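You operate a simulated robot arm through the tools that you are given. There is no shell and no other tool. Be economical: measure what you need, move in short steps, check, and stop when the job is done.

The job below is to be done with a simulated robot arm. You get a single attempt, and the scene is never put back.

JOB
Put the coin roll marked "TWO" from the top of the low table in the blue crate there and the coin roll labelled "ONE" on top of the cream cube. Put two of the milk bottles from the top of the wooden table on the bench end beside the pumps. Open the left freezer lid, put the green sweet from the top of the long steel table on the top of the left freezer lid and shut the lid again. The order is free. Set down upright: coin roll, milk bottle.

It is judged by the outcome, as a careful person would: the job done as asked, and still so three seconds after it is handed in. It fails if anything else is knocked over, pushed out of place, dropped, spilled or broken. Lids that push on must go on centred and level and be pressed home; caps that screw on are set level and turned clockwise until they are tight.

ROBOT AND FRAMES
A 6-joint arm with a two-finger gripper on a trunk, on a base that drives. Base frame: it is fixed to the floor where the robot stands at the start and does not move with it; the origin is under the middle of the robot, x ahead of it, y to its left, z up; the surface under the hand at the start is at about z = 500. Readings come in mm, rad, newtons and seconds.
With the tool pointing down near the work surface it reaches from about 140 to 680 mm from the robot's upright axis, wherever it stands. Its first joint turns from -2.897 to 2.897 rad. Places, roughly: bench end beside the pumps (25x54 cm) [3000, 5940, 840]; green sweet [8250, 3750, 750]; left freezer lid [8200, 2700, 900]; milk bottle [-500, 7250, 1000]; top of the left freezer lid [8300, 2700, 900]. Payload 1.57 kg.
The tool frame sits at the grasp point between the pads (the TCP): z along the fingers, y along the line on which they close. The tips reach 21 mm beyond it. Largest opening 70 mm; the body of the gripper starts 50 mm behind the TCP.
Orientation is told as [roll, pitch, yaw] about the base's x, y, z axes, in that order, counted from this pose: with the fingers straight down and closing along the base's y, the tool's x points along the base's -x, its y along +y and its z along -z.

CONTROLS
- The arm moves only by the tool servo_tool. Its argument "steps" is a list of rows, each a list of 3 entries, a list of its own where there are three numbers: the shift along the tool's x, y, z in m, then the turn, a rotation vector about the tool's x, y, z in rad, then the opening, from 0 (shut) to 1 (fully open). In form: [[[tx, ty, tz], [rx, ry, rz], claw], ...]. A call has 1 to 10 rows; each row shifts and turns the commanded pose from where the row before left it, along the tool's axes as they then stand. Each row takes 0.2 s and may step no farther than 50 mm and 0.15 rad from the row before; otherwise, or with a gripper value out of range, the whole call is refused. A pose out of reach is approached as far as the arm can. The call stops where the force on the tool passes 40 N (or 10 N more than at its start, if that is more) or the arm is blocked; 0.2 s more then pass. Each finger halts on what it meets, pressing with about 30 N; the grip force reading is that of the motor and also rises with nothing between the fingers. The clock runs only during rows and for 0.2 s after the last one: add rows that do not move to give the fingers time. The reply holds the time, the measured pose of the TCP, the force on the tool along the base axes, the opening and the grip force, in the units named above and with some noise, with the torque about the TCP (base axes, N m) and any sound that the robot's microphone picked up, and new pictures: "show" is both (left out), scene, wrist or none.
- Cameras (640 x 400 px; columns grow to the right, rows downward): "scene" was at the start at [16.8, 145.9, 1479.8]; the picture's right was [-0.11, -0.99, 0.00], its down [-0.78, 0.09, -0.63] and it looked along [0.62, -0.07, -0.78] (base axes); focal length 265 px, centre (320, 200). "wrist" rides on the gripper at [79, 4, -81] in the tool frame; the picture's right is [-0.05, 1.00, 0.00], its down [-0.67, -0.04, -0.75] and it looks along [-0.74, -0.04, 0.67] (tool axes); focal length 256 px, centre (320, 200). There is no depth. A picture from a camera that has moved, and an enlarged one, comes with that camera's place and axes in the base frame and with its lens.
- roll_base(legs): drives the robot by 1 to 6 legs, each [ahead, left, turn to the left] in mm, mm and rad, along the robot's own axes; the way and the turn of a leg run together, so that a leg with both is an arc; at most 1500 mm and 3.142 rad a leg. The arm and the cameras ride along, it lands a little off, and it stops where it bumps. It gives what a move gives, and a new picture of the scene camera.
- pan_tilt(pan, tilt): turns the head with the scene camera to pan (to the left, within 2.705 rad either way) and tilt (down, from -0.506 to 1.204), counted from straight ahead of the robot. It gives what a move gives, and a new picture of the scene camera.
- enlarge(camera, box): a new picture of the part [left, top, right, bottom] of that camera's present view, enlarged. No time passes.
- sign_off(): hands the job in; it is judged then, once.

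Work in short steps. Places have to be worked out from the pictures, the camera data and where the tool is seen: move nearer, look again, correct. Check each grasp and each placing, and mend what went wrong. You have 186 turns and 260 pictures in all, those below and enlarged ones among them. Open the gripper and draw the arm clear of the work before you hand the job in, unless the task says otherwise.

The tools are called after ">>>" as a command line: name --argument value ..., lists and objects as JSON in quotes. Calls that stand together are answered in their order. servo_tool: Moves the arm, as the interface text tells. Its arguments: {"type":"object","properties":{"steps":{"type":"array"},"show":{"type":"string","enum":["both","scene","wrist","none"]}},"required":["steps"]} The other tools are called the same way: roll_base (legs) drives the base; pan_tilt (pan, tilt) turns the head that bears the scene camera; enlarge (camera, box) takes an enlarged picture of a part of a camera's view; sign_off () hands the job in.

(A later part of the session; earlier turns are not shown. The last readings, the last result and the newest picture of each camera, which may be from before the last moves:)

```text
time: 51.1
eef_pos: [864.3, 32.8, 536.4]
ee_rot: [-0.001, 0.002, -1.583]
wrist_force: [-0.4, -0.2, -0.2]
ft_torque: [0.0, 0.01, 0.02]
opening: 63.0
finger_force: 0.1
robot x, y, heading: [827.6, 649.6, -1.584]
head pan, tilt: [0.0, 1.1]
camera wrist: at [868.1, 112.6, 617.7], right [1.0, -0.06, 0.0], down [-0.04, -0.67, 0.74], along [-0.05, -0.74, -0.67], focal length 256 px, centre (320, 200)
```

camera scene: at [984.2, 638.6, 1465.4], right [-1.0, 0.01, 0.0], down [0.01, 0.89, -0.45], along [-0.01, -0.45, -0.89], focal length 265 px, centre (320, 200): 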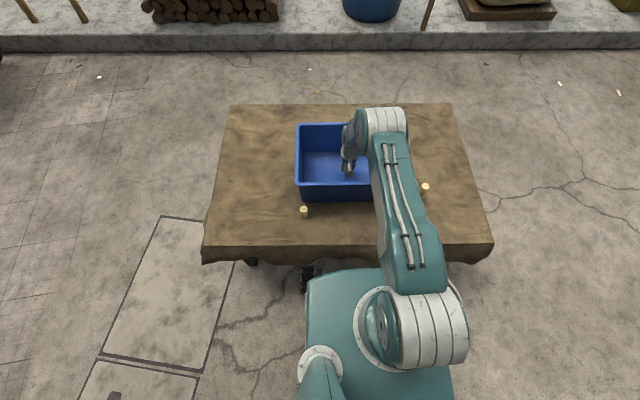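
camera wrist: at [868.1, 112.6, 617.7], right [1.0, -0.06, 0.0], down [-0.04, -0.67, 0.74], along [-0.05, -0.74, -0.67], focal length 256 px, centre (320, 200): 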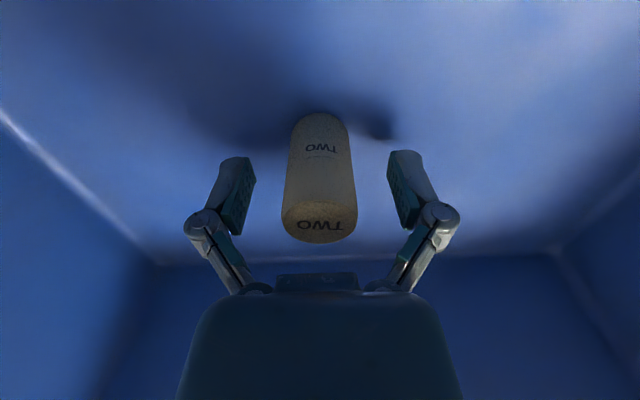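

TWO stands upright in the crate. I rise straight up and then retract.

>>> servo_tool --steps '[[[0, 0, -0.03], [0, 0, 0], 0.9], [[0, 0, -0.05], [0, 0, 0], 0.9], [[0, 0, -0.05], [0, 0, 0], 0.9], [[0, 0, -0.05], [0, 0, 0], 0.9], [[0, 0, -0.05], [0, 0, 0], 0.9], [[0, 0, -0.05], [0, 0, 0], 1], [[0, 0, -0.05], [0, 0, 0], 1], [[0.03, 0, -0.04], [0, 0, 0], 1], [[0.04, 0, -0.02], [0, 0, 0], 1], [[0.04, 0, 0], [0, 0, 0], 1]]' --show "none"

>>> servo_tool --steps '[[[0.05, 0, 0], [0, 0, 0], 1], [[0.05, 0, 0], [0, 0, 0], 1], [[0.05, 0, 0], [0, 0, 0], 1], [[0, 0, 0], [0, 0, 0], 1]]' --show "scene"

>>> enlarge --camera "scene" --box '[280, 90, 440, 230]'

```text
time: 53.3
eef_pos: [867.1, 142.0, 927.4]
ee_rot: [-0.002, 0.002, -1.583]
wrist_force: [0.1, 0.2, -0.5]
ft_torque: [0.02, -0.04, 0.01]
opening: 69.9
finger_force: 0.1
robot x, y, heading: [828.0, 643.1, -1.587]
head pan, tilt: [0.0, 1.1]
```

```text
time: 54.3
eef_pos: [868.0, 294.8, 925.2]
ee_rot: [-0.002, 0.001, -1.583]
wrist_force: [0.2, -0.2, -0.5]
ft_torque: [-0.01, -0.04, 0.02]
opening: 69.7
finger_force: 0.0
robot x, y, heading: [827.5, 646.5, -1.584]
head pan, tilt: [0.0, 1.1]
camera scene: at [984.0, 640.4, 1465.4], right [-1.0, 0.01, 0.0], down [0.01, 0.89, -0.45], along [-0.01, -0.45, -0.89], focal length 265 px, centre (320, 200)
```

scene: 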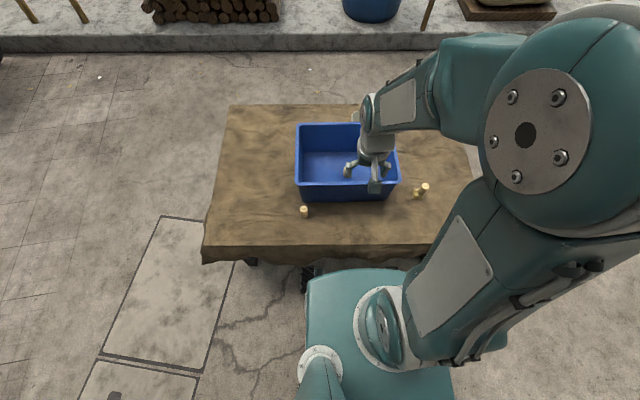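

```text
2.86 times, centred on (360, 160) of scene
camera zoom: at [984.0, 640.4, 1465.4], right [-1.0, 0.01, 0.0], down [0.01, 0.89, -0.45], along [-0.01, -0.45, -0.89], focal length 757 px, centre (206, 314)
```

zoom: 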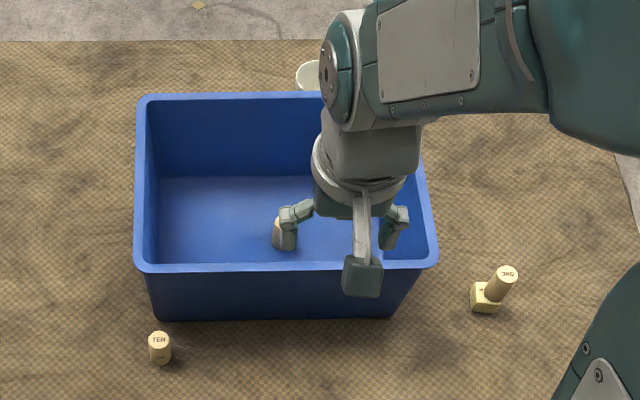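

First part done. I back off and turn to look toward the milk bottles and pumps.

>>> roll_base --legs '[[-350, 0, 0], [0, 0, 3.14]]'

>>> pan_tilt --pan 0.3 --tilt 0.2

>>> pan_tilt --pan -0.8 --tilt 0.25

```text
time: 63.9
eef_pos: [789.2, 1341.6, 923.8]
ee_rot: [0.0, 0.001, 1.569]
wrist_force: [-0.1, 0.4, -0.1]
ft_torque: [-0.03, -0.02, 0.01]
opening: 70.1
finger_force: 0.0
robot x, y, heading: [833.4, 990.4, 1.568]
head pan, tilt: [0.0, 1.1]
camera scene: at [677.3, 995.5, 1465.4], right [1.0, 0.0, 0.0], down [0.0, -0.89, -0.45], along [0.0, 0.45, -0.89], focal length 265 px, centre (320, 200)
```

scene: 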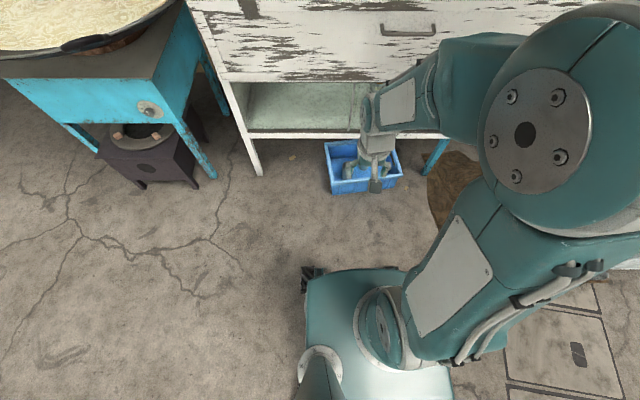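

```text
time: 65.1
eef_pos: [789.5, 1341.9, 924.3]
ee_rot: [-0.001, 0.0, 1.569]
wrist_force: [-0.3, 0.2, -0.4]
ft_torque: [0.04, 0.0, -0.01]
opening: 70.1
finger_force: 0.1
robot x, y, heading: [830.5, 990.0, 1.57]
head pan, tilt: [0.3, 0.201]
camera scene: at [649.7, 1021.4, 1540.7], right [0.96, 0.29, 0.0], down [0.06, -0.19, -0.98], along [-0.29, 0.94, -0.2], focal length 265 px, centre (320, 200)
```

scene: 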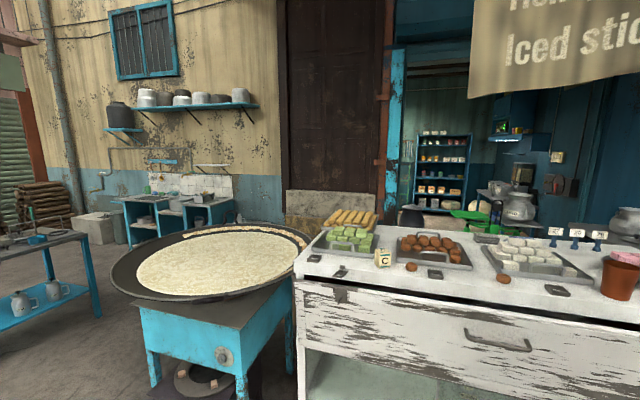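

```text
time: 66.4
eef_pos: [790.2, 1341.8, 923.8]
ee_rot: [-0.002, 0.001, 1.569]
wrist_force: [-0.7, -0.2, -0.4]
ft_torque: [-0.03, 0.0, -0.01]
opening: 70.2
finger_force: 0.1
robot x, y, heading: [835.1, 989.8, 1.57]
head pan, tilt: [-0.799, 0.25]
camera scene: at [744.1, 997.4, 1536.3], right [0.7, -0.72, 0.0], down [-0.18, -0.17, -0.97], along [0.7, 0.68, -0.25], focal length 265 px, centre (320, 200)
```

scene: 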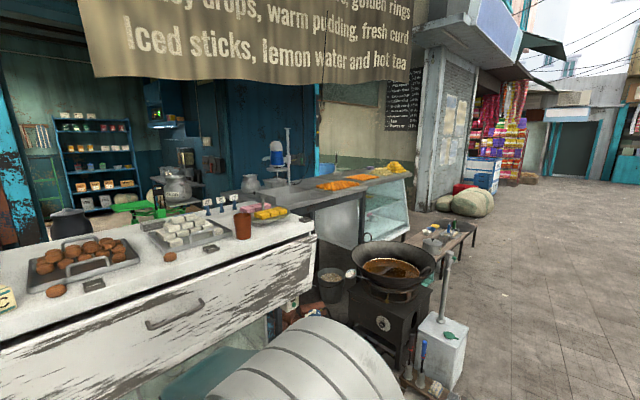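

The bottles and pumps appear to be inside the shop behind the wall. I look left for the way round the big pan.

>>> pan_tilt --pan 1.2 --tilt 0.4

>>> pan_tilt --pan 0.5 --tilt 0.5

```text
time: 68.3
eef_pos: [788.7, 1341.0, 925.4]
ee_rot: [0.0, -0.002, 1.57]
wrist_force: [-0.7, 0.0, -0.4]
ft_torque: [-0.02, 0.02, -0.01]
opening: 70.3
finger_force: 0.1
robot x, y, heading: [832.4, 989.2, 1.569]
head pan, tilt: [1.201, 0.4]
camera scene: at [590.8, 966.0, 1522.2], right [0.36, 0.93, 0.0], down [0.36, -0.14, -0.92], along [-0.86, 0.33, -0.39], focal length 265 px, centre (320, 200)
```

scene: 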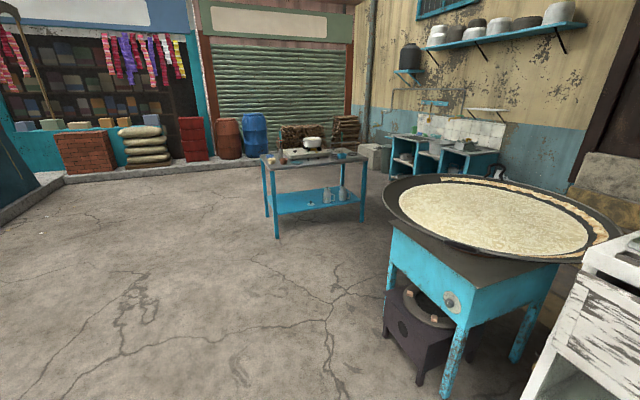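

```text
time: 69.4
eef_pos: [789.3, 1341.6, 925.1]
ee_rot: [-0.002, 0.002, 1.57]
wrist_force: [0.3, -0.2, 0.6]
ft_torque: [0.01, 0.02, 0.0]
opening: 70.0
finger_force: 0.0
robot x, y, heading: [832.2, 990.3, 1.568]
head pan, tilt: [0.499, 0.499]
camera scene: at [633.6, 1012.3, 1513.1], right [0.88, 0.48, 0.0], down [0.23, -0.42, -0.88], along [-0.42, 0.77, -0.48], focal length 265 px, centre (320, 200)
```

scene: 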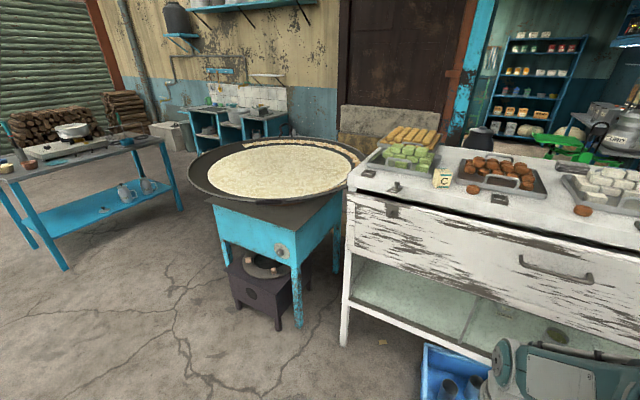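

There is a roughly 1 m gap between the teapot table (x≈−1900) and the big pan (x≈−850). I drive there, stop level with the pan and look.

>>> roll_base --legs '[[0, 1500, 0], [0, 720, 0], [1300, 0, 0]]'

>>> pan_tilt --pan -0.5 --tilt 0.3

```text
time: 86.4
eef_pos: [-1414.4, 2659.4, 924.7]
ee_rot: [-0.001, -0.001, 1.573]
wrist_force: [-0.3, -0.4, 0.8]
ft_torque: [-0.02, -0.02, 0.02]
opening: 70.0
finger_force: 0.0
robot x, y, heading: [-1370.3, 2307.6, 1.571]
head pan, tilt: [0.499, 0.499]
camera scene: at [-1568.5, 2329.3, 1513.1], right [0.88, 0.48, 0.0], down [0.23, -0.42, -0.88], along [-0.42, 0.77, -0.48], focal length 265 px, centre (320, 200)
```

scene: 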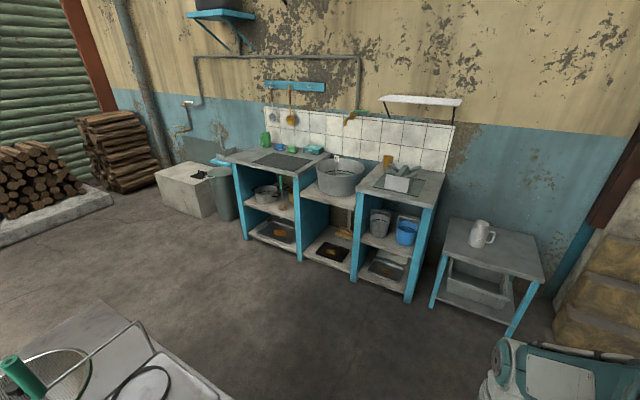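

```text
time: 87.7
eef_pos: [-1414.3, 2660.1, 923.9]
ee_rot: [-0.002, 0.0, 1.573]
wrist_force: [-0.4, 0.3, -0.3]
ft_torque: [0.02, -0.01, 0.04]
opening: 70.1
finger_force: 0.0
robot x, y, heading: [-1367.1, 2305.1, 1.571]
head pan, tilt: [-0.499, 0.3]
camera scene: at [-1480.3, 2331.7, 1531.5], right [0.88, -0.47, 0.0], down [-0.14, -0.26, -0.96], along [0.45, 0.84, -0.3], focal length 265 px, centre (320, 200)
```

scene: 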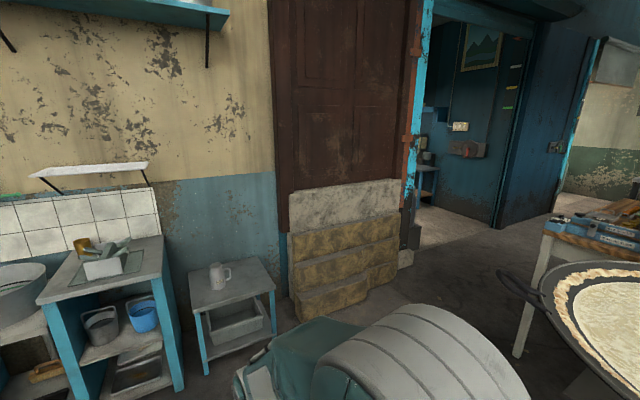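

A doorway into the shop lies beyond the brown panel (x≈720–2400, y≈4250), reached by the aisle behind the pan. I turn right, sidestep to y≈3360 and look along the aisle.

>>> roll_base --legs '[[0, 0, -1.571], [0, 1050, 0]]'

>>> pan_tilt --pan 0.1 --tilt 0.4

```text
time: 97.0
eef_pos: [-1014.0, 3403.1, 924.5]
ee_rot: [0.001, 0.001, -0.008]
wrist_force: [0.0, 0.2, 0.3]
ft_torque: [-0.02, -0.05, -0.01]
opening: 69.8
finger_force: 0.1
robot x, y, heading: [-1365.4, 3365.2, -0.007]
head pan, tilt: [-0.499, 0.3]
camera scene: at [-1341.3, 3472.4, 1531.7], right [-0.49, -0.87, 0.0], down [-0.26, 0.14, -0.95], along [0.83, -0.47, -0.3], focal length 265 px, centre (320, 200)
```

scene: 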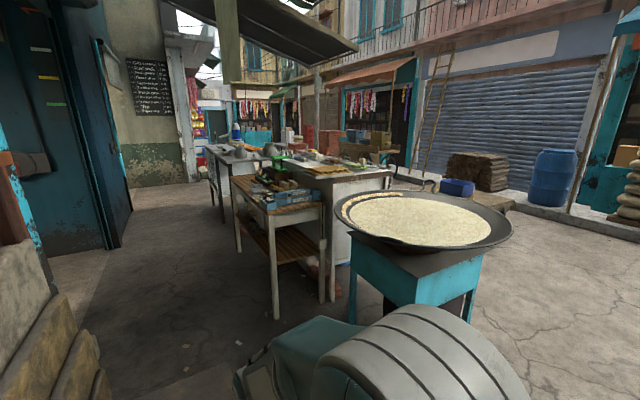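

```text
time: 98.0
eef_pos: [-1014.4, 3403.9, 924.2]
ee_rot: [-0.003, 0.002, -0.009]
wrist_force: [0.2, 0.5, 0.0]
ft_torque: [0.03, -0.02, -0.03]
opening: 70.1
finger_force: 0.0
robot x, y, heading: [-1364.7, 3364.5, -0.008]
head pan, tilt: [0.099, 0.4]
camera scene: at [-1330.6, 3527.7, 1522.3], right [0.09, -1.0, 0.0], down [-0.39, -0.04, -0.92], along [0.92, 0.08, -0.39], focal length 265 px, centre (320, 200)
```

scene: 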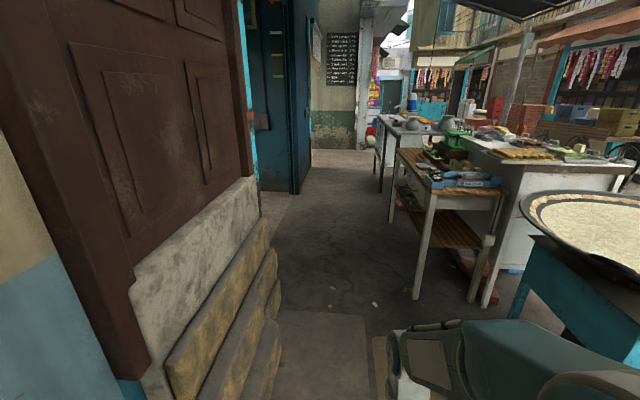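

The aisle is about 1 m wide (y≈2900–3900). I shift left 90 mm and go ahead to the doorway.

>>> roll_base --legs '[[0, 90, 0.008], [1400, 0, 0], [1100, 0, 0]]'

>>> pan_tilt --pan 1.4 --tilt 0.35

>>> pan_tilt --pan 2.1 --tilt 0.35

```text
time: 110.8
eef_pos: [1469.6, 3454.1, 924.2]
ee_rot: [-0.003, 0.003, -0.031]
wrist_force: [0.6, -0.2, -0.1]
ft_torque: [0.0, 0.03, 0.04]
opening: 70.0
finger_force: 0.0
robot x, y, heading: [1117.5, 3417.4, -0.034]
head pan, tilt: [0.099, 0.4]
camera scene: at [1155.5, 3584.8, 1522.2], right [0.07, -1.0, 0.0], down [-0.39, -0.03, -0.92], along [0.92, 0.06, -0.39], focal length 265 px, centre (320, 200)
```

scene: 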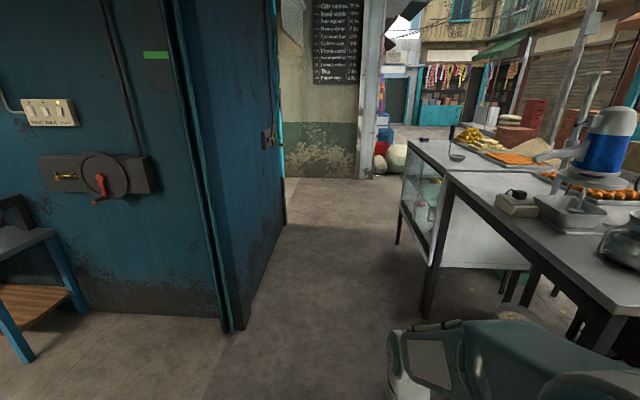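

```text
time: 112.3
eef_pos: [1468.4, 3452.3, 923.4]
ee_rot: [-0.001, 0.002, -0.031]
wrist_force: [-0.4, 0.1, 0.6]
ft_torque: [-0.03, 0.0, -0.03]
opening: 69.9
finger_force: 0.0
robot x, y, heading: [1117.7, 3422.8, -0.035]
head pan, tilt: [1.4, 0.351]
camera scene: at [1081.8, 3669.8, 1526.7], right [0.98, -0.2, 0.0], down [-0.07, -0.34, -0.94], along [0.19, 0.92, -0.34], focal length 265 px, centre (320, 200)
```

scene: 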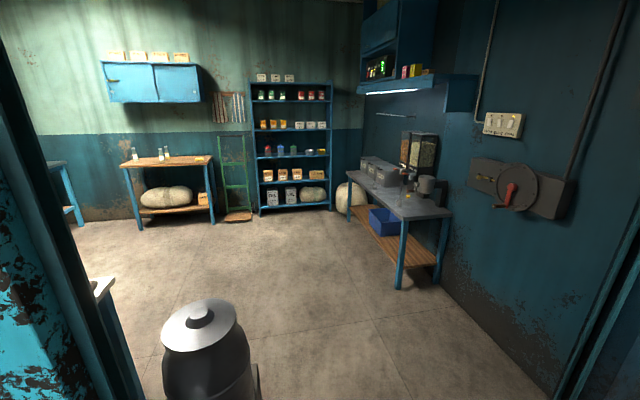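

```text
time: 113.3
eef_pos: [1469.6, 3455.0, 923.2]
ee_rot: [-0.002, 0.002, -0.031]
wrist_force: [-0.2, -0.1, 1.4]
ft_torque: [0.03, -0.02, 0.01]
opening: 70.0
finger_force: 0.0
robot x, y, heading: [1120.5, 3419.2, -0.033]
head pan, tilt: [2.1, 0.351]
camera scene: at [1018.7, 3660.5, 1526.8], right [0.88, 0.48, 0.0], down [0.16, -0.3, -0.94], along [-0.45, 0.83, -0.34], focal length 265 px, centre (320, 200)
```

scene: 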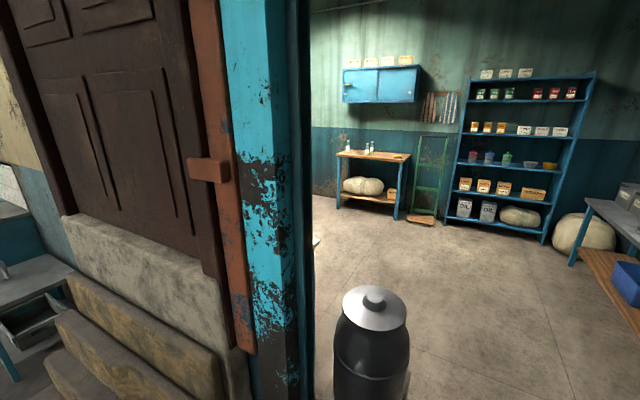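

The room holds the wooden table with bottles at far left and a steel bench at right. I drive in through the middle of the opening and look around.

>>> roll_base --legs '[[380, 0, 0], [0, 0, 1.605], [1400, 0, 0]]'

>>> pan_tilt --pan -0.8 --tilt 0.35

>>> pan_tilt --pan 0.6 --tilt 0.35

```text
time: 126.3
eef_pos: [1421.6, 5159.5, 923.5]
ee_rot: [-0.001, 0.002, 1.576]
wrist_force: [0.1, 0.4, 0.6]
ft_torque: [0.0, -0.02, 0.01]
opening: 70.0
finger_force: 0.1
robot x, y, heading: [1465.4, 4812.1, 1.575]
head pan, tilt: [2.1, 0.351]
camera scene: at [1230.4, 4702.8, 1526.8], right [-0.51, 0.86, 0.0], down [0.3, 0.17, -0.94], along [-0.81, -0.48, -0.34], focal length 265 px, centre (320, 200)
```

scene: 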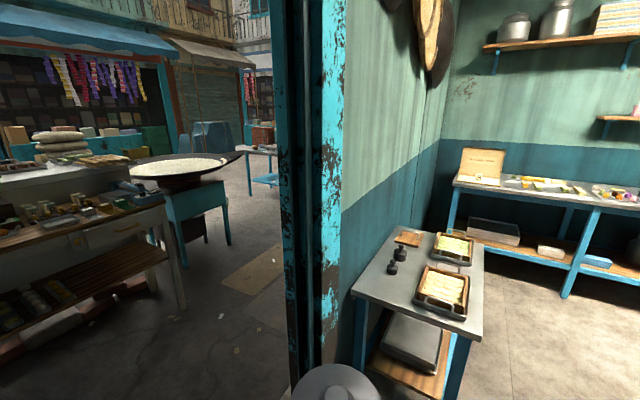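

```text
time: 128.8
eef_pos: [1419.6, 5160.2, 925.4]
ee_rot: [-0.002, 0.002, 1.575]
wrist_force: [-0.1, -0.6, 0.5]
ft_torque: [-0.03, -0.02, 0.02]
opening: 70.3
finger_force: 0.1
robot x, y, heading: [1465.8, 4810.5, 1.571]
head pan, tilt: [-0.799, 0.351]
camera scene: at [1377.2, 4815.3, 1526.9], right [0.7, -0.71, 0.0], down [-0.24, -0.24, -0.94], along [0.67, 0.66, -0.34], focal length 265 px, centre (320, 200)
```

scene: 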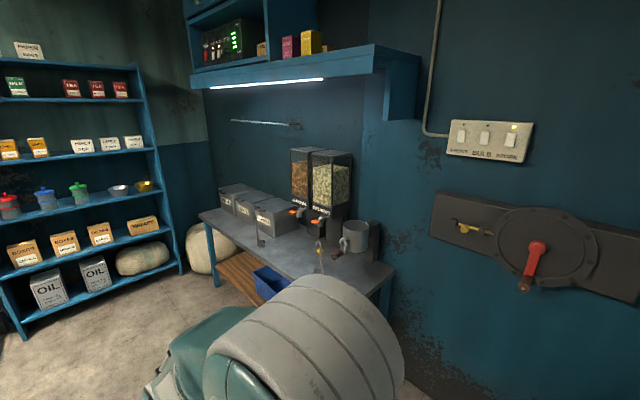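

```text
time: 130.3
eef_pos: [1421.0, 5159.9, 924.6]
ee_rot: [-0.001, 0.001, 1.573]
wrist_force: [-0.2, -0.4, 0.2]
ft_torque: [0.0, 0.0, 0.01]
opening: 70.1
finger_force: 0.1
robot x, y, heading: [1464.5, 4808.4, 1.575]
head pan, tilt: [0.6, 0.351]
camera scene: at [1257.8, 4826.8, 1526.7], right [0.82, 0.57, 0.0], down [0.2, -0.28, -0.94], along [-0.53, 0.77, -0.34], focal length 265 px, centre (320, 200)
```

scene: 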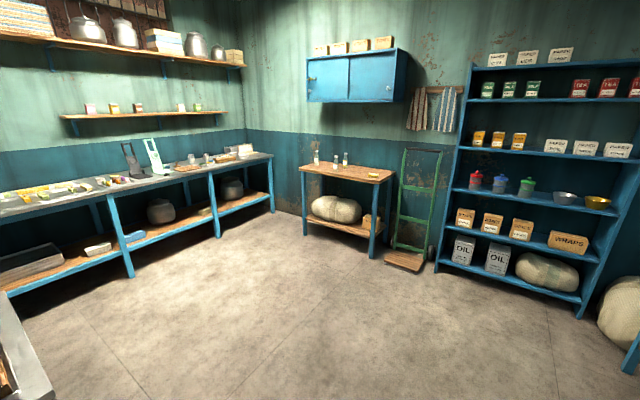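

I enlarge the right-hand bench to identify whether those are the "pumps".

>>> pan_tilt --pan -0.8 --tilt 0.45

>>> enlarge --camera "scene" --box '[180, 80, 420, 260]'

```text
time: 131.9
eef_pos: [1420.0, 5160.0, 924.4]
ee_rot: [-0.002, 0.002, 1.574]
wrist_force: [0.2, 0.5, -0.5]
ft_torque: [-0.04, -0.01, -0.01]
opening: 70.0
finger_force: 0.0
robot x, y, heading: [1464.4, 4808.5, 1.579]
head pan, tilt: [-0.799, 0.45]
camera scene: at [1376.3, 4814.4, 1517.6], right [0.7, -0.71, 0.0], down [-0.31, -0.31, -0.9], along [0.64, 0.63, -0.44], focal length 265 px, centre (320, 200)
```

scene: 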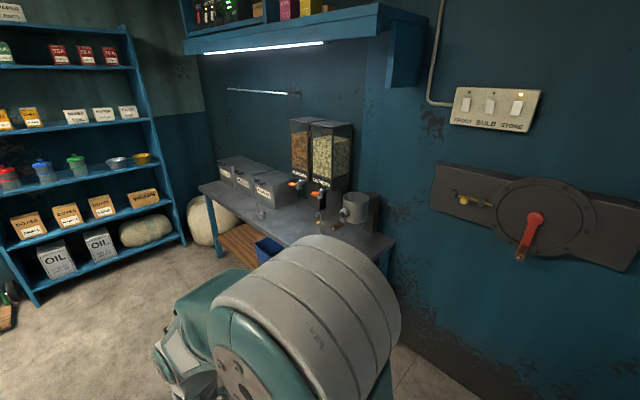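

```text
2.22 times, centred on (300, 170) of scene
camera zoom: at [1376.3, 4814.4, 1517.6], right [0.7, -0.71, 0.0], down [-0.31, -0.31, -0.9], along [0.64, 0.63, -0.44], focal length 589 px, centre (364, 267)
```

zoom: 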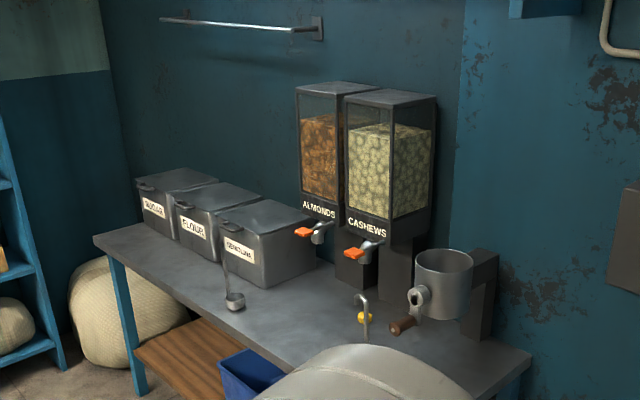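

Those are nut dispensers, not pumps; the given spot seems to lie behind that wall. I go to the bottles first, approaching the wooden table.

>>> roll_base --legs '[[1200, 0, 0], [500, 1000, 0], [0, 845, 0]]'

>>> pan_tilt --pan 0.0 --tilt 0.6

```text
time: 147.3
eef_pos: [-420.2, 6849.7, 924.5]
ee_rot: [0.0, 0.002, 1.567]
wrist_force: [0.2, -0.2, -0.3]
ft_torque: [0.0, 0.0, -0.01]
opening: 69.9
finger_force: 0.2
robot x, y, heading: [-381.1, 6499.5, 1.57]
head pan, tilt: [-0.799, 0.45]
camera scene: at [-466.2, 6504.9, 1517.7], right [0.69, -0.72, 0.0], down [-0.31, -0.3, -0.9], along [0.65, 0.62, -0.44], focal length 265 px, centre (320, 200)
```

scene: 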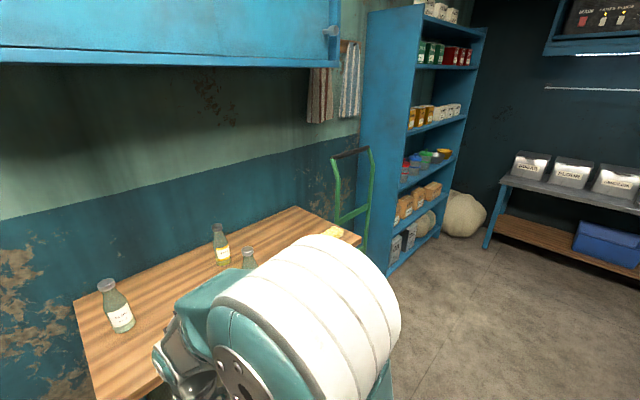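

```text
time: 148.4
eef_pos: [-420.5, 6850.3, 924.4]
ee_rot: [-0.004, 0.001, 1.568]
wrist_force: [-0.3, -0.1, 0.5]
ft_torque: [0.0, -0.01, 0.04]
opening: 70.1
finger_force: 0.0
robot x, y, heading: [-377.4, 6496.2, 1.565]
head pan, tilt: [0.0, 0.6]
camera scene: at [-533.6, 6529.5, 1504.0], right [1.0, 0.0, 0.0], down [0.0, -0.57, -0.82], along [0.0, 0.82, -0.57], focal length 265 px, centre (320, 200)
```

scene: 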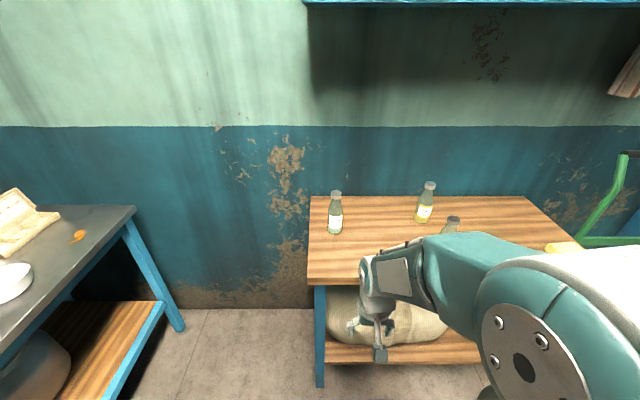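

I enlarge to read the bottle labels.

>>> enlarge --camera "scene" --box '[310, 170, 490, 290]'

>>> enlarge --camera "wrist" --box '[0, 0, 640, 400]'

```text
3.33 times, centred on (400, 230) of scene
camera zoom: at [-533.6, 6529.5, 1504.0], right [1.0, 0.0, 0.0], down [0.0, -0.57, -0.82], along [0.0, 0.82, -0.57], focal length 883 px, centre (53, 100)
```

zoom: 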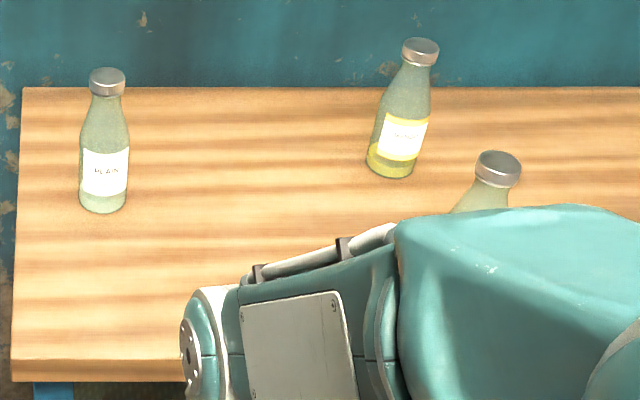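

```text
1.00 times, centred on (320, 200) of wrist (not enlarged: the box is as wide or as high as the picture)
camera zoom: at [-426.5, 6771.3, 1006.3], right [-1.0, 0.06, 0.0], down [0.04, 0.67, 0.74], along [0.04, 0.74, -0.67], focal length 256 px, centre (320, 200)
```

zoom: 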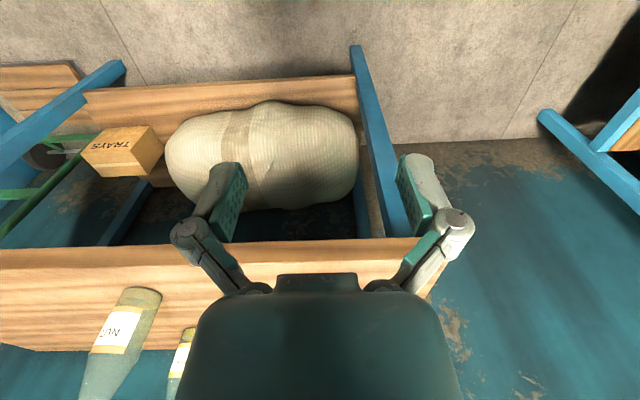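

Three milk bottles (PLAIN, yellow, NUTTY) stand on the table, top z≈860, bottle tops ≈1030. I raise the hand and edge 130 mm closer.

>>> servo_tool --steps '[[[0.02, 0, -0.04], [0, 0, 0], 1], [[0.02, 0, -0.04], [0, 0, 0], 1], [[0.02, 0, -0.04], [0, 0, 0], 1], [[0, 0, -0.04], [0, 0, 0], 1], [[0, 0, -0.04], [0, 0, 0], 1], [[0, 0, 0], [0, 0, 0], 1]]' --show "none"

>>> roll_base --legs '[[130, 0, 0]]'

>>> enlarge --camera "wrist" --box '[0, 0, 640, 400]'

```text
time: 149.8
eef_pos: [-420.4, 6790.0, 1126.8]
ee_rot: [-0.001, -0.001, 1.567]
wrist_force: [-0.1, -0.4, 0.6]
ft_torque: [-0.01, -0.01, 0.01]
opening: 70.1
finger_force: 0.0
robot x, y, heading: [-378.4, 6500.8, 1.569]
head pan, tilt: [0.0, 0.6]
```

```text
time: 151.1
eef_pos: [-421.6, 6918.8, 1126.1]
ee_rot: [-0.001, 0.0, 1.568]
wrist_force: [-0.6, 1.0, -0.1]
ft_torque: [0.01, -0.01, 0.01]
opening: 69.8
finger_force: 0.0
robot x, y, heading: [-380.0, 6623.3, 1.574]
head pan, tilt: [0.0, 0.6]
camera scene: at [-533.5, 6658.4, 1504.0], right [1.0, 0.0, 0.0], down [0.0, -0.57, -0.82], along [0.0, 0.82, -0.57], focal length 265 px, centre (320, 200)
```

scene: 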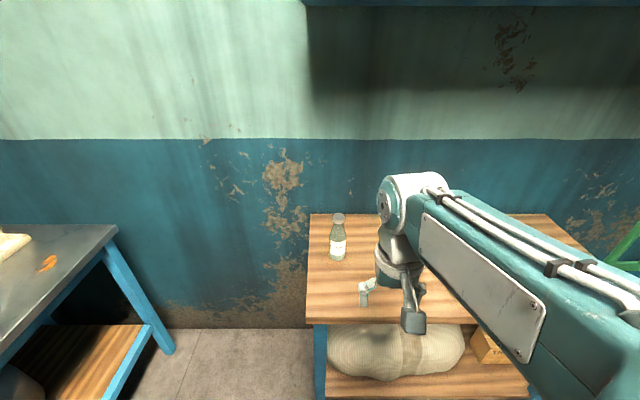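

```text
1.00 times, centred on (320, 200) of wrist (not enlarged: the box is as wide or as high as the picture)
camera zoom: at [-426.4, 6840.7, 1208.1], right [-1.0, 0.06, 0.0], down [0.04, 0.67, 0.74], along [0.04, 0.74, -0.67], focal length 256 px, centre (320, 200)
```

zoom: 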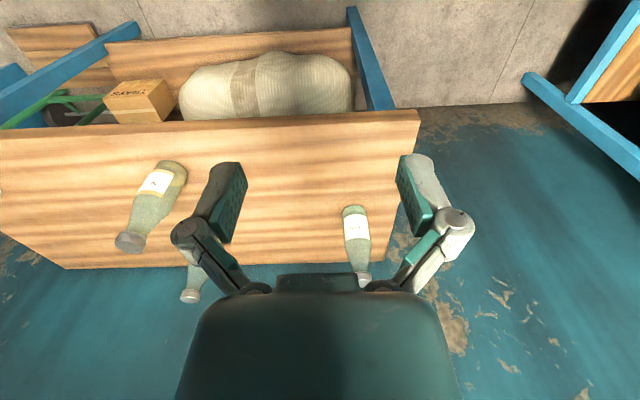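

NUTTY's base is near (-150,7125). I move the hand to just short of it.

>>> servo_tool --steps '[[[-0.018, -0.0387, 0.0], [0, 0, 0], 1], [[-0.018, -0.0387, 0.0], [0, 0, 0], 1], [[-0.018, -0.0387, 0.0], [0, 0, 0], 1], [[-0.018, -0.0387, 0.0], [0, 0, 0], 1], [[-0.018, -0.0387, 0.0], [0, 0, 0], 1], [[-0.018, -0.0387, 0.0], [0, 0, 0], 1], [[-0.018, -0.0387, 0.0], [0, 0, 0], 1], [[0, 0, 0], [0, 0, 0], 1]]'

```text
time: 152.9
eef_pos: [-148.8, 7047.6, 1123.9]
ee_rot: [0.001, 0.001, 1.568]
wrist_force: [0.4, 1.0, 0.8]
ft_torque: [-0.03, 0.0, -0.01]
opening: 70.0
finger_force: 0.1
robot x, y, heading: [-375.3, 6627.7, 1.568]
head pan, tilt: [0.0, 0.6]
camera scene: at [-532.1, 6659.3, 1504.2], right [1.0, 0.0, 0.0], down [0.0, -0.57, -0.82], along [0.0, 0.82, -0.57], focal length 265 px, centre (320, 200)
camera wrist: at [-154.9, 6968.7, 1206.5], right [-1.0, 0.06, 0.0], down [0.04, 0.67, 0.74], along [0.04, 0.74, -0.67], focal length 256 px, centre (320, 200)
```

scene: 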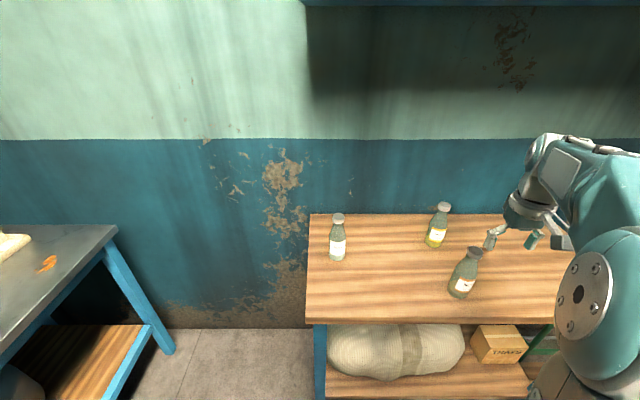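
wrist: 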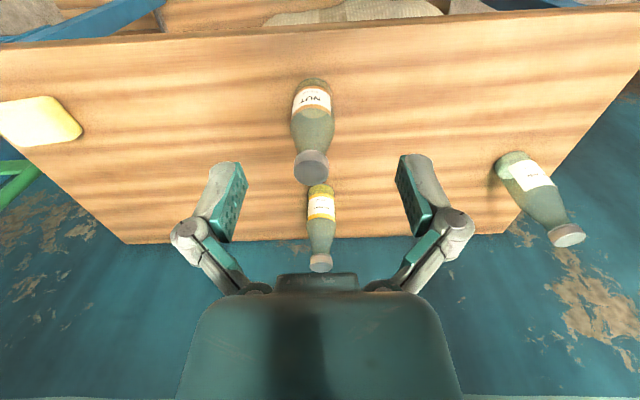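

NUTTY cap at about (-137,7141), top ≈1007. I move over it at z≈1065 and look.

>>> servo_tool --steps '[[[-0.045, -0.006, 0.02], [0, 0, 0], 1], [[-0.045, -0.006, 0.02], [0, 0, 0], 1], [[0, 0, 0.018], [0, 0, 0], 1], [[0, 0, 0], [0, 0, 0], 1]]'

```text
time: 153.9
eef_pos: [-137.6, 7135.2, 1067.2]
ee_rot: [-0.001, 0.001, 1.565]
wrist_force: [0.1, 0.1, -0.3]
ft_torque: [0.03, -0.02, 0.03]
opening: 70.1
finger_force: 0.0
robot x, y, heading: [-374.7, 6630.7, 1.565]
head pan, tilt: [0.0, 0.6]
camera scene: at [-532.4, 6659.8, 1504.1], right [1.0, 0.0, 0.0], down [0.0, -0.57, -0.82], along [0.0, 0.82, -0.57], focal length 265 px, centre (320, 200)
camera wrist: at [-141.7, 7056.4, 1149.0], right [-1.0, 0.06, 0.0], down [0.04, 0.67, 0.74], along [0.04, 0.74, -0.67], focal length 256 px, centre (320, 200)
```

scene: 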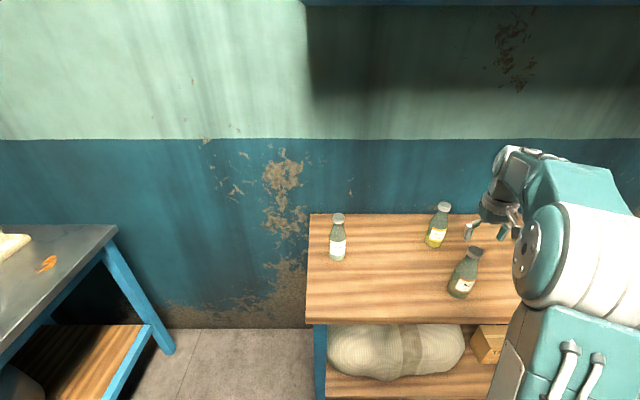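
wrist: 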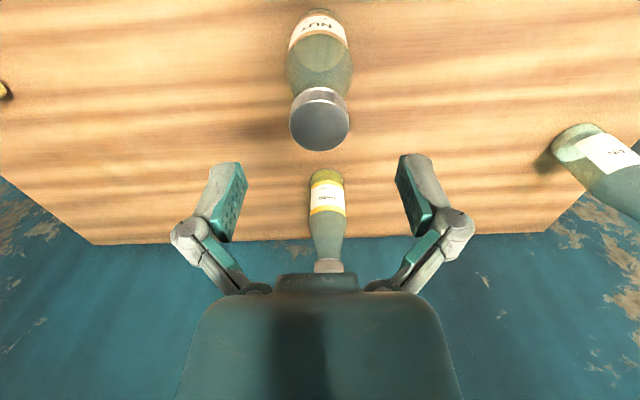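

I advance 8 mm, descend to z≈988 and close on the cap.

>>> servo_tool --steps '[[[-0.008, 0, 0.02], [0, 0, 0], 1], [[0, 0, 0.03], [0, 0, 0], 1], [[0, 0, 0.029], [0, 0, 0], 1], [[0, 0, 0], [0, 0, 0], 1], [[0, 0, 0], [0, 0, 0], 0], [[0, 0, 0], [0, 0, 0], 0], [[0, 0, 0], [0, 0, 0], 0]]' --show "wrist"

```text
time: 155.5
eef_pos: [-136.1, 7141.1, 992.2]
ee_rot: [-0.003, -0.005, 1.566]
wrist_force: [5.8, -0.1, 32.0]
ft_torque: [0.09, -0.01, -0.03]
opening: 37.4
finger_force: 30.1
robot x, y, heading: [-380.5, 6628.9, 1.565]
head pan, tilt: [0.0, 0.6]
camera wrist: at [-141.8, 7063.3, 1073.1], right [-1.0, 0.06, 0.0], down [0.04, 0.66, 0.75], along [0.04, 0.75, -0.66], focal length 256 px, centre (320, 200)
```

wrist: 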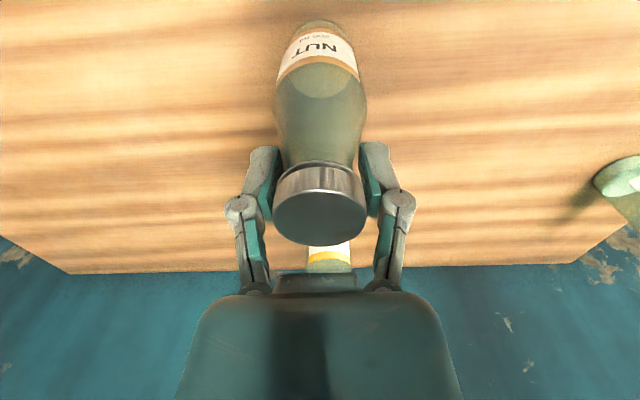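

Cap gripped (37.4 mm). I lift gently and check the load.

>>> servo_tool --steps '[[[0, 0, -0.005], [0, 0, 0], 0], [[0, 0, -0.015], [0, 0, 0], 0], [[0, 0, -0.03], [0, 0, 0], 0], [[0, 0, -0.03], [0, 0, 0], 0], [[0, 0, -0.03], [0, 0, 0], 0], [[0, 0, 0], [0, 0, 0], 0]]' --show "both"

```text
time: 156.9
eef_pos: [-135.0, 7142.0, 1099.0]
ee_rot: [0.0, 0.001, 1.567]
wrist_force: [0.4, 0.4, -3.7]
ft_torque: [-0.01, -0.01, 0.03]
opening: 37.0
finger_force: 29.8
robot x, y, heading: [-376.6, 6627.1, 1.565]
head pan, tilt: [0.0, 0.6]
camera scene: at [-532.0, 6660.0, 1504.1], right [1.0, 0.0, 0.0], down [0.0, -0.57, -0.82], along [0.0, 0.82, -0.57], focal length 265 px, centre (320, 200)
camera wrist: at [-140.7, 7063.7, 1180.7], right [-1.0, 0.06, 0.0], down [0.04, 0.67, 0.74], along [0.04, 0.74, -0.67], focal length 256 px, centre (320, 200)
```

scene: 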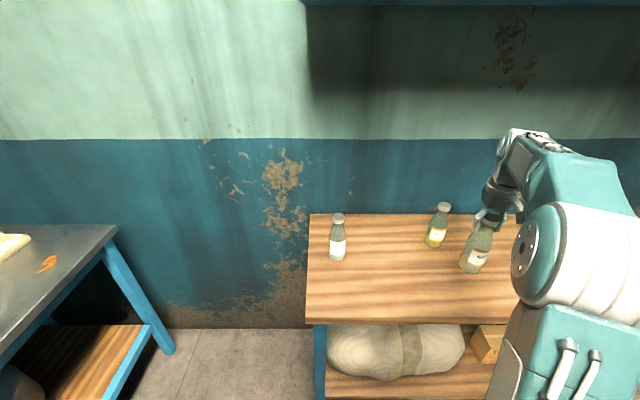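
wrist: 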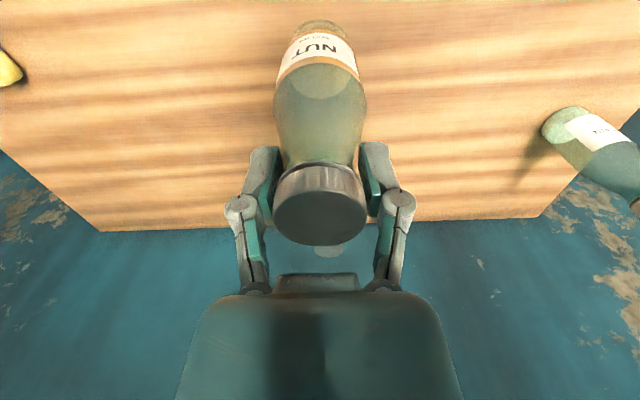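

Bottle held (3.7 N). I draw it in over the base before driving.

>>> servo_tool --steps '[[[0.04, 0.025, 0], [0, 0, 0], 0], [[0.04, 0.03, 0], [0, 0, 0], 0], [[0.04, 0.03, 0], [0, 0, 0], 0], [[0.04, 0.03, 0], [0, 0, 0], 0], [[0.03, 0.035, 0], [0, 0, 0], 0], [[0, 0.035, 0], [0, 0, 0], 0], [[0, 0.035, 0], [0, 0, 0], 0], [[0, 0, 0], [0, 0, 0], 0]]' --show "none"

>>> roll_base --legs '[[-600, 0, 0], [0, -1500, 0], [0, -340, 0], [-1400, 0, 0], [-1200, 0, 0], [0, 0, -1.565]]'

>>> pan_tilt --pan 0.2 --tilt 0.3

```text
time: 158.7
eef_pos: [-360.1, 6953.1, 1100.6]
ee_rot: [-0.004, 0.001, 1.566]
wrist_force: [-0.2, 0.8, -4.0]
ft_torque: [0.01, -0.03, -0.02]
opening: 37.2
finger_force: 30.5
robot x, y, heading: [-379.5, 6629.2, 1.564]
head pan, tilt: [0.0, 0.6]
```

```text
time: 187.1
eef_pos: [1690.9, 3351.6, 1100.6]
ee_rot: [-0.001, 0.002, -0.062]
wrist_force: [-0.6, -0.9, -3.4]
ft_torque: [0.02, 0.0, -0.02]
opening: 35.9
finger_force: 30.3
robot x, y, heading: [1369.2, 3393.0, -0.062]
head pan, tilt: [0.0, 0.6]
camera scene: at [1406.2, 3543.0, 1504.0], right [-0.06, -1.0, 0.0], down [-0.56, 0.03, -0.82], along [0.82, -0.05, -0.57], focal length 265 px, centre (320, 200)
```

scene: 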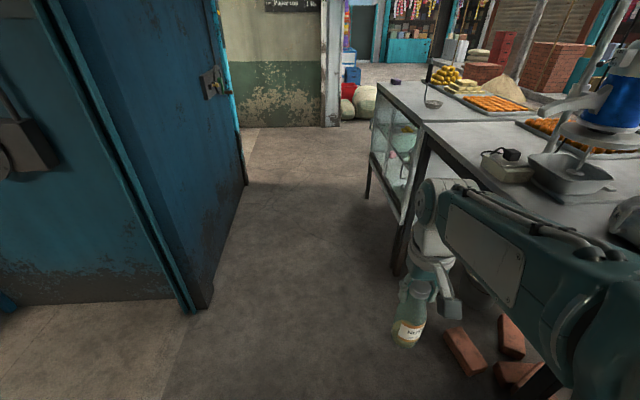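

```text
time: 187.9
eef_pos: [1689.3, 3351.5, 1100.8]
ee_rot: [-0.001, 0.001, -0.061]
wrist_force: [0.8, -0.9, -2.9]
ft_torque: [0.02, -0.04, 0.0]
opening: 36.2
finger_force: 30.1
robot x, y, heading: [1366.2, 3393.3, -0.066]
head pan, tilt: [0.201, 0.3]
camera scene: at [1410.4, 3561.3, 1531.4], right [0.14, -0.99, 0.0], down [-0.29, -0.04, -0.95], along [0.95, 0.13, -0.3], focal length 265 px, centre (320, 200)
```

scene: 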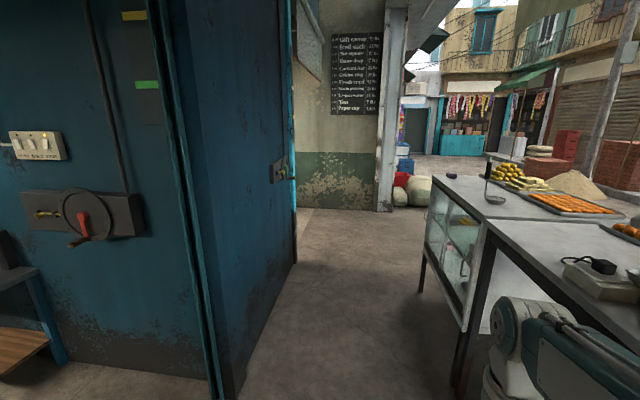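

The aisle continues to x≈5600 with an opening on the left past x≈3900. I drive on and look left; first check the grip.

>>> enlarge --camera "wrist" --box '[160, 0, 480, 260]'

>>> roll_base --legs '[[0, 80, 0.064], [1500, 0, 0], [1300, 0, 0]]'

>>> pan_tilt --pan 1.4 --tilt 0.3

```text
1.54 times, centred on (320, 130) of wrist
camera zoom: at [1610.6, 3361.1, 1182.2], right [0.11, 0.99, 0.0], down [0.66, -0.08, 0.74], along [0.74, -0.09, -0.67], focal length 394 px, centre (320, 308)
```

zoom: 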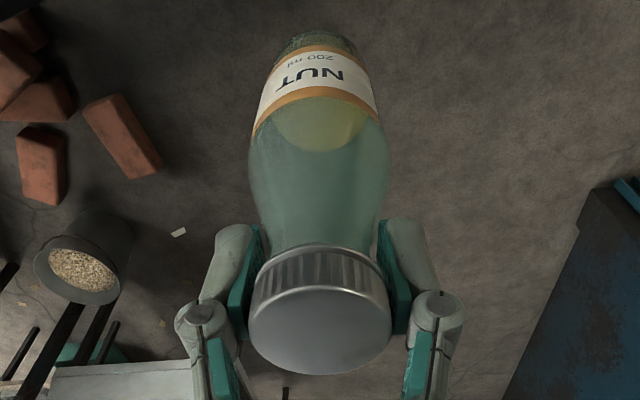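

```text
time: 202.3
eef_pos: [4518.3, 3404.0, 1099.4]
ee_rot: [-0.001, 0.0, -0.017]
wrist_force: [0.0, -0.2, -3.9]
ft_torque: [0.0, -0.05, -0.02]
opening: 36.0
finger_force: 30.0
robot x, y, heading: [4196.1, 3428.5, -0.017]
head pan, tilt: [0.201, 0.3]
camera scene: at [4229.7, 3602.0, 1531.5], right [0.18, -0.98, 0.0], down [-0.29, -0.05, -0.96], along [0.94, 0.17, -0.3], focal length 265 px, centre (320, 200)
```

scene: 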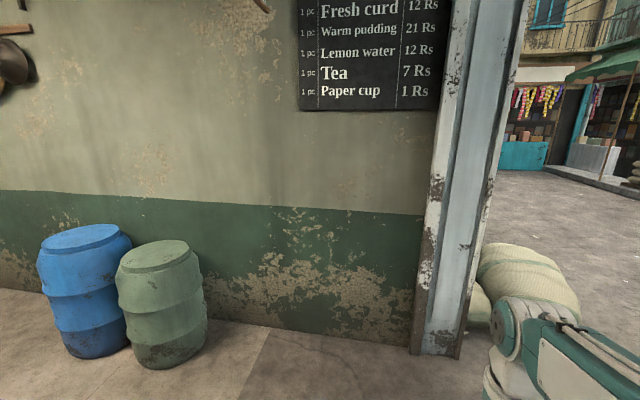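

```text
time: 203.7
eef_pos: [4517.4, 3405.5, 1099.4]
ee_rot: [-0.001, 0.001, -0.019]
wrist_force: [0.3, 1.1, -4.0]
ft_torque: [0.01, 0.01, 0.0]
opening: 35.6
finger_force: 29.9
robot x, y, heading: [4196.7, 3428.8, -0.015]
head pan, tilt: [1.4, 0.3]
camera scene: at [4155.4, 3676.7, 1531.5], right [0.98, -0.19, 0.0], down [-0.06, -0.29, -0.96], along [0.18, 0.94, -0.3], focal length 265 px, centre (320, 200)
```

scene: 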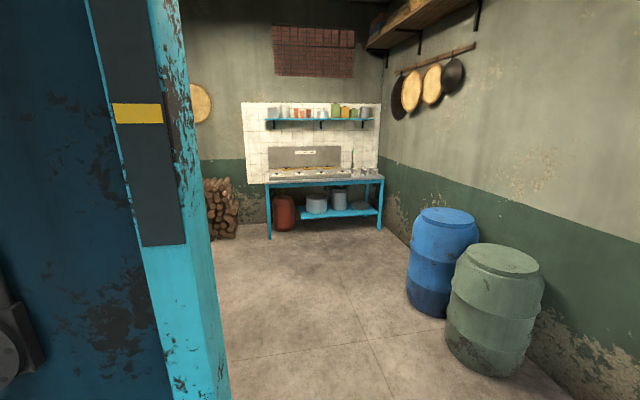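

Another room opens here; the bench should be on its left. I move ahead, turn left into the room and look, also rechecking the grip.

>>> enlarge --camera "wrist" --box '[160, 0, 480, 260]'

>>> roll_base --legs '[[400, 0, 0], [0, 0, 1.588], [900, 0, 0]]'

>>> pan_tilt --pan 1.0 --tilt 0.4

```text
1.54 times, centred on (320, 130) of wrist
camera zoom: at [4438.6, 3411.0, 1182.2], right [0.07, 1.0, 0.0], down [0.67, -0.05, 0.74], along [0.74, -0.05, -0.67], focal length 394 px, centre (320, 308)
```

zoom: 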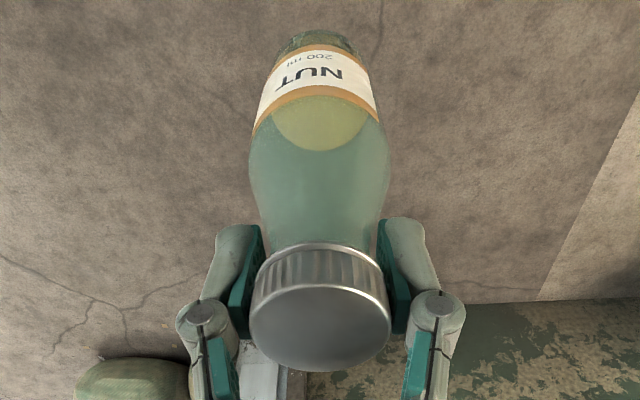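

```text
time: 214.4
eef_pos: [4599.0, 4635.2, 1099.8]
ee_rot: [-0.002, 0.001, 1.581]
wrist_force: [0.0, 0.0, -3.6]
ft_torque: [0.01, 0.0, 0.02]
opening: 35.2
finger_force: 30.3
robot x, y, heading: [4584.3, 4312.6, 1.581]
head pan, tilt: [1.4, 0.3]
camera scene: at [4338.0, 4265.7, 1531.5], right [0.16, 0.99, 0.0], down [0.29, -0.05, -0.96], along [-0.94, 0.15, -0.3], focal length 265 px, centre (320, 200)
```

scene: 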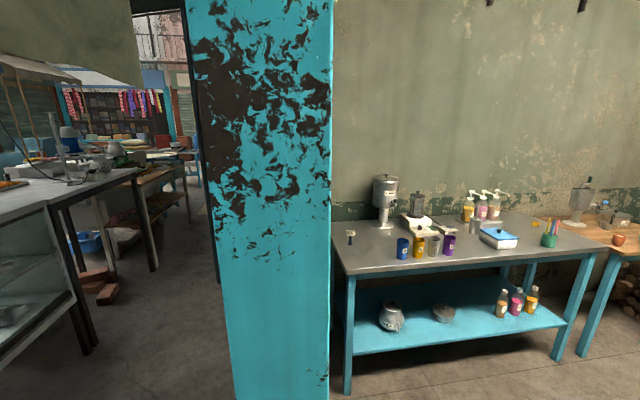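

```text
time: 215.2
eef_pos: [4600.1, 4634.1, 1100.1]
ee_rot: [0.0, 0.001, 1.582]
wrist_force: [-1.2, 0.8, -3.3]
ft_torque: [0.0, 0.01, -0.01]
opening: 35.7
finger_force: 29.5
robot x, y, heading: [4585.2, 4315.6, 1.585]
head pan, tilt: [1.0, 0.4]
camera scene: at [4351.5, 4300.0, 1522.2], right [0.53, 0.85, 0.0], down [0.33, -0.21, -0.92], along [-0.78, 0.49, -0.39], focal length 265 px, centre (320, 200)
```

scene: 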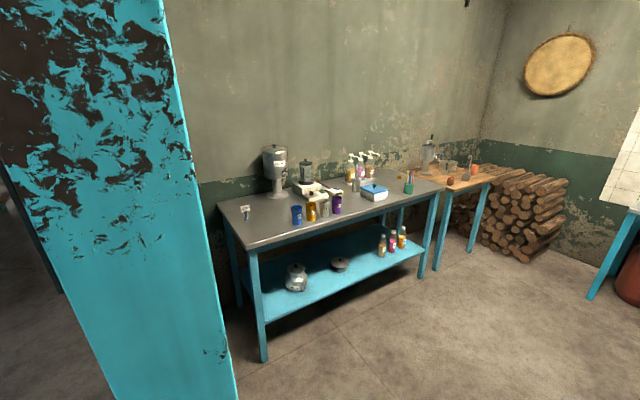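

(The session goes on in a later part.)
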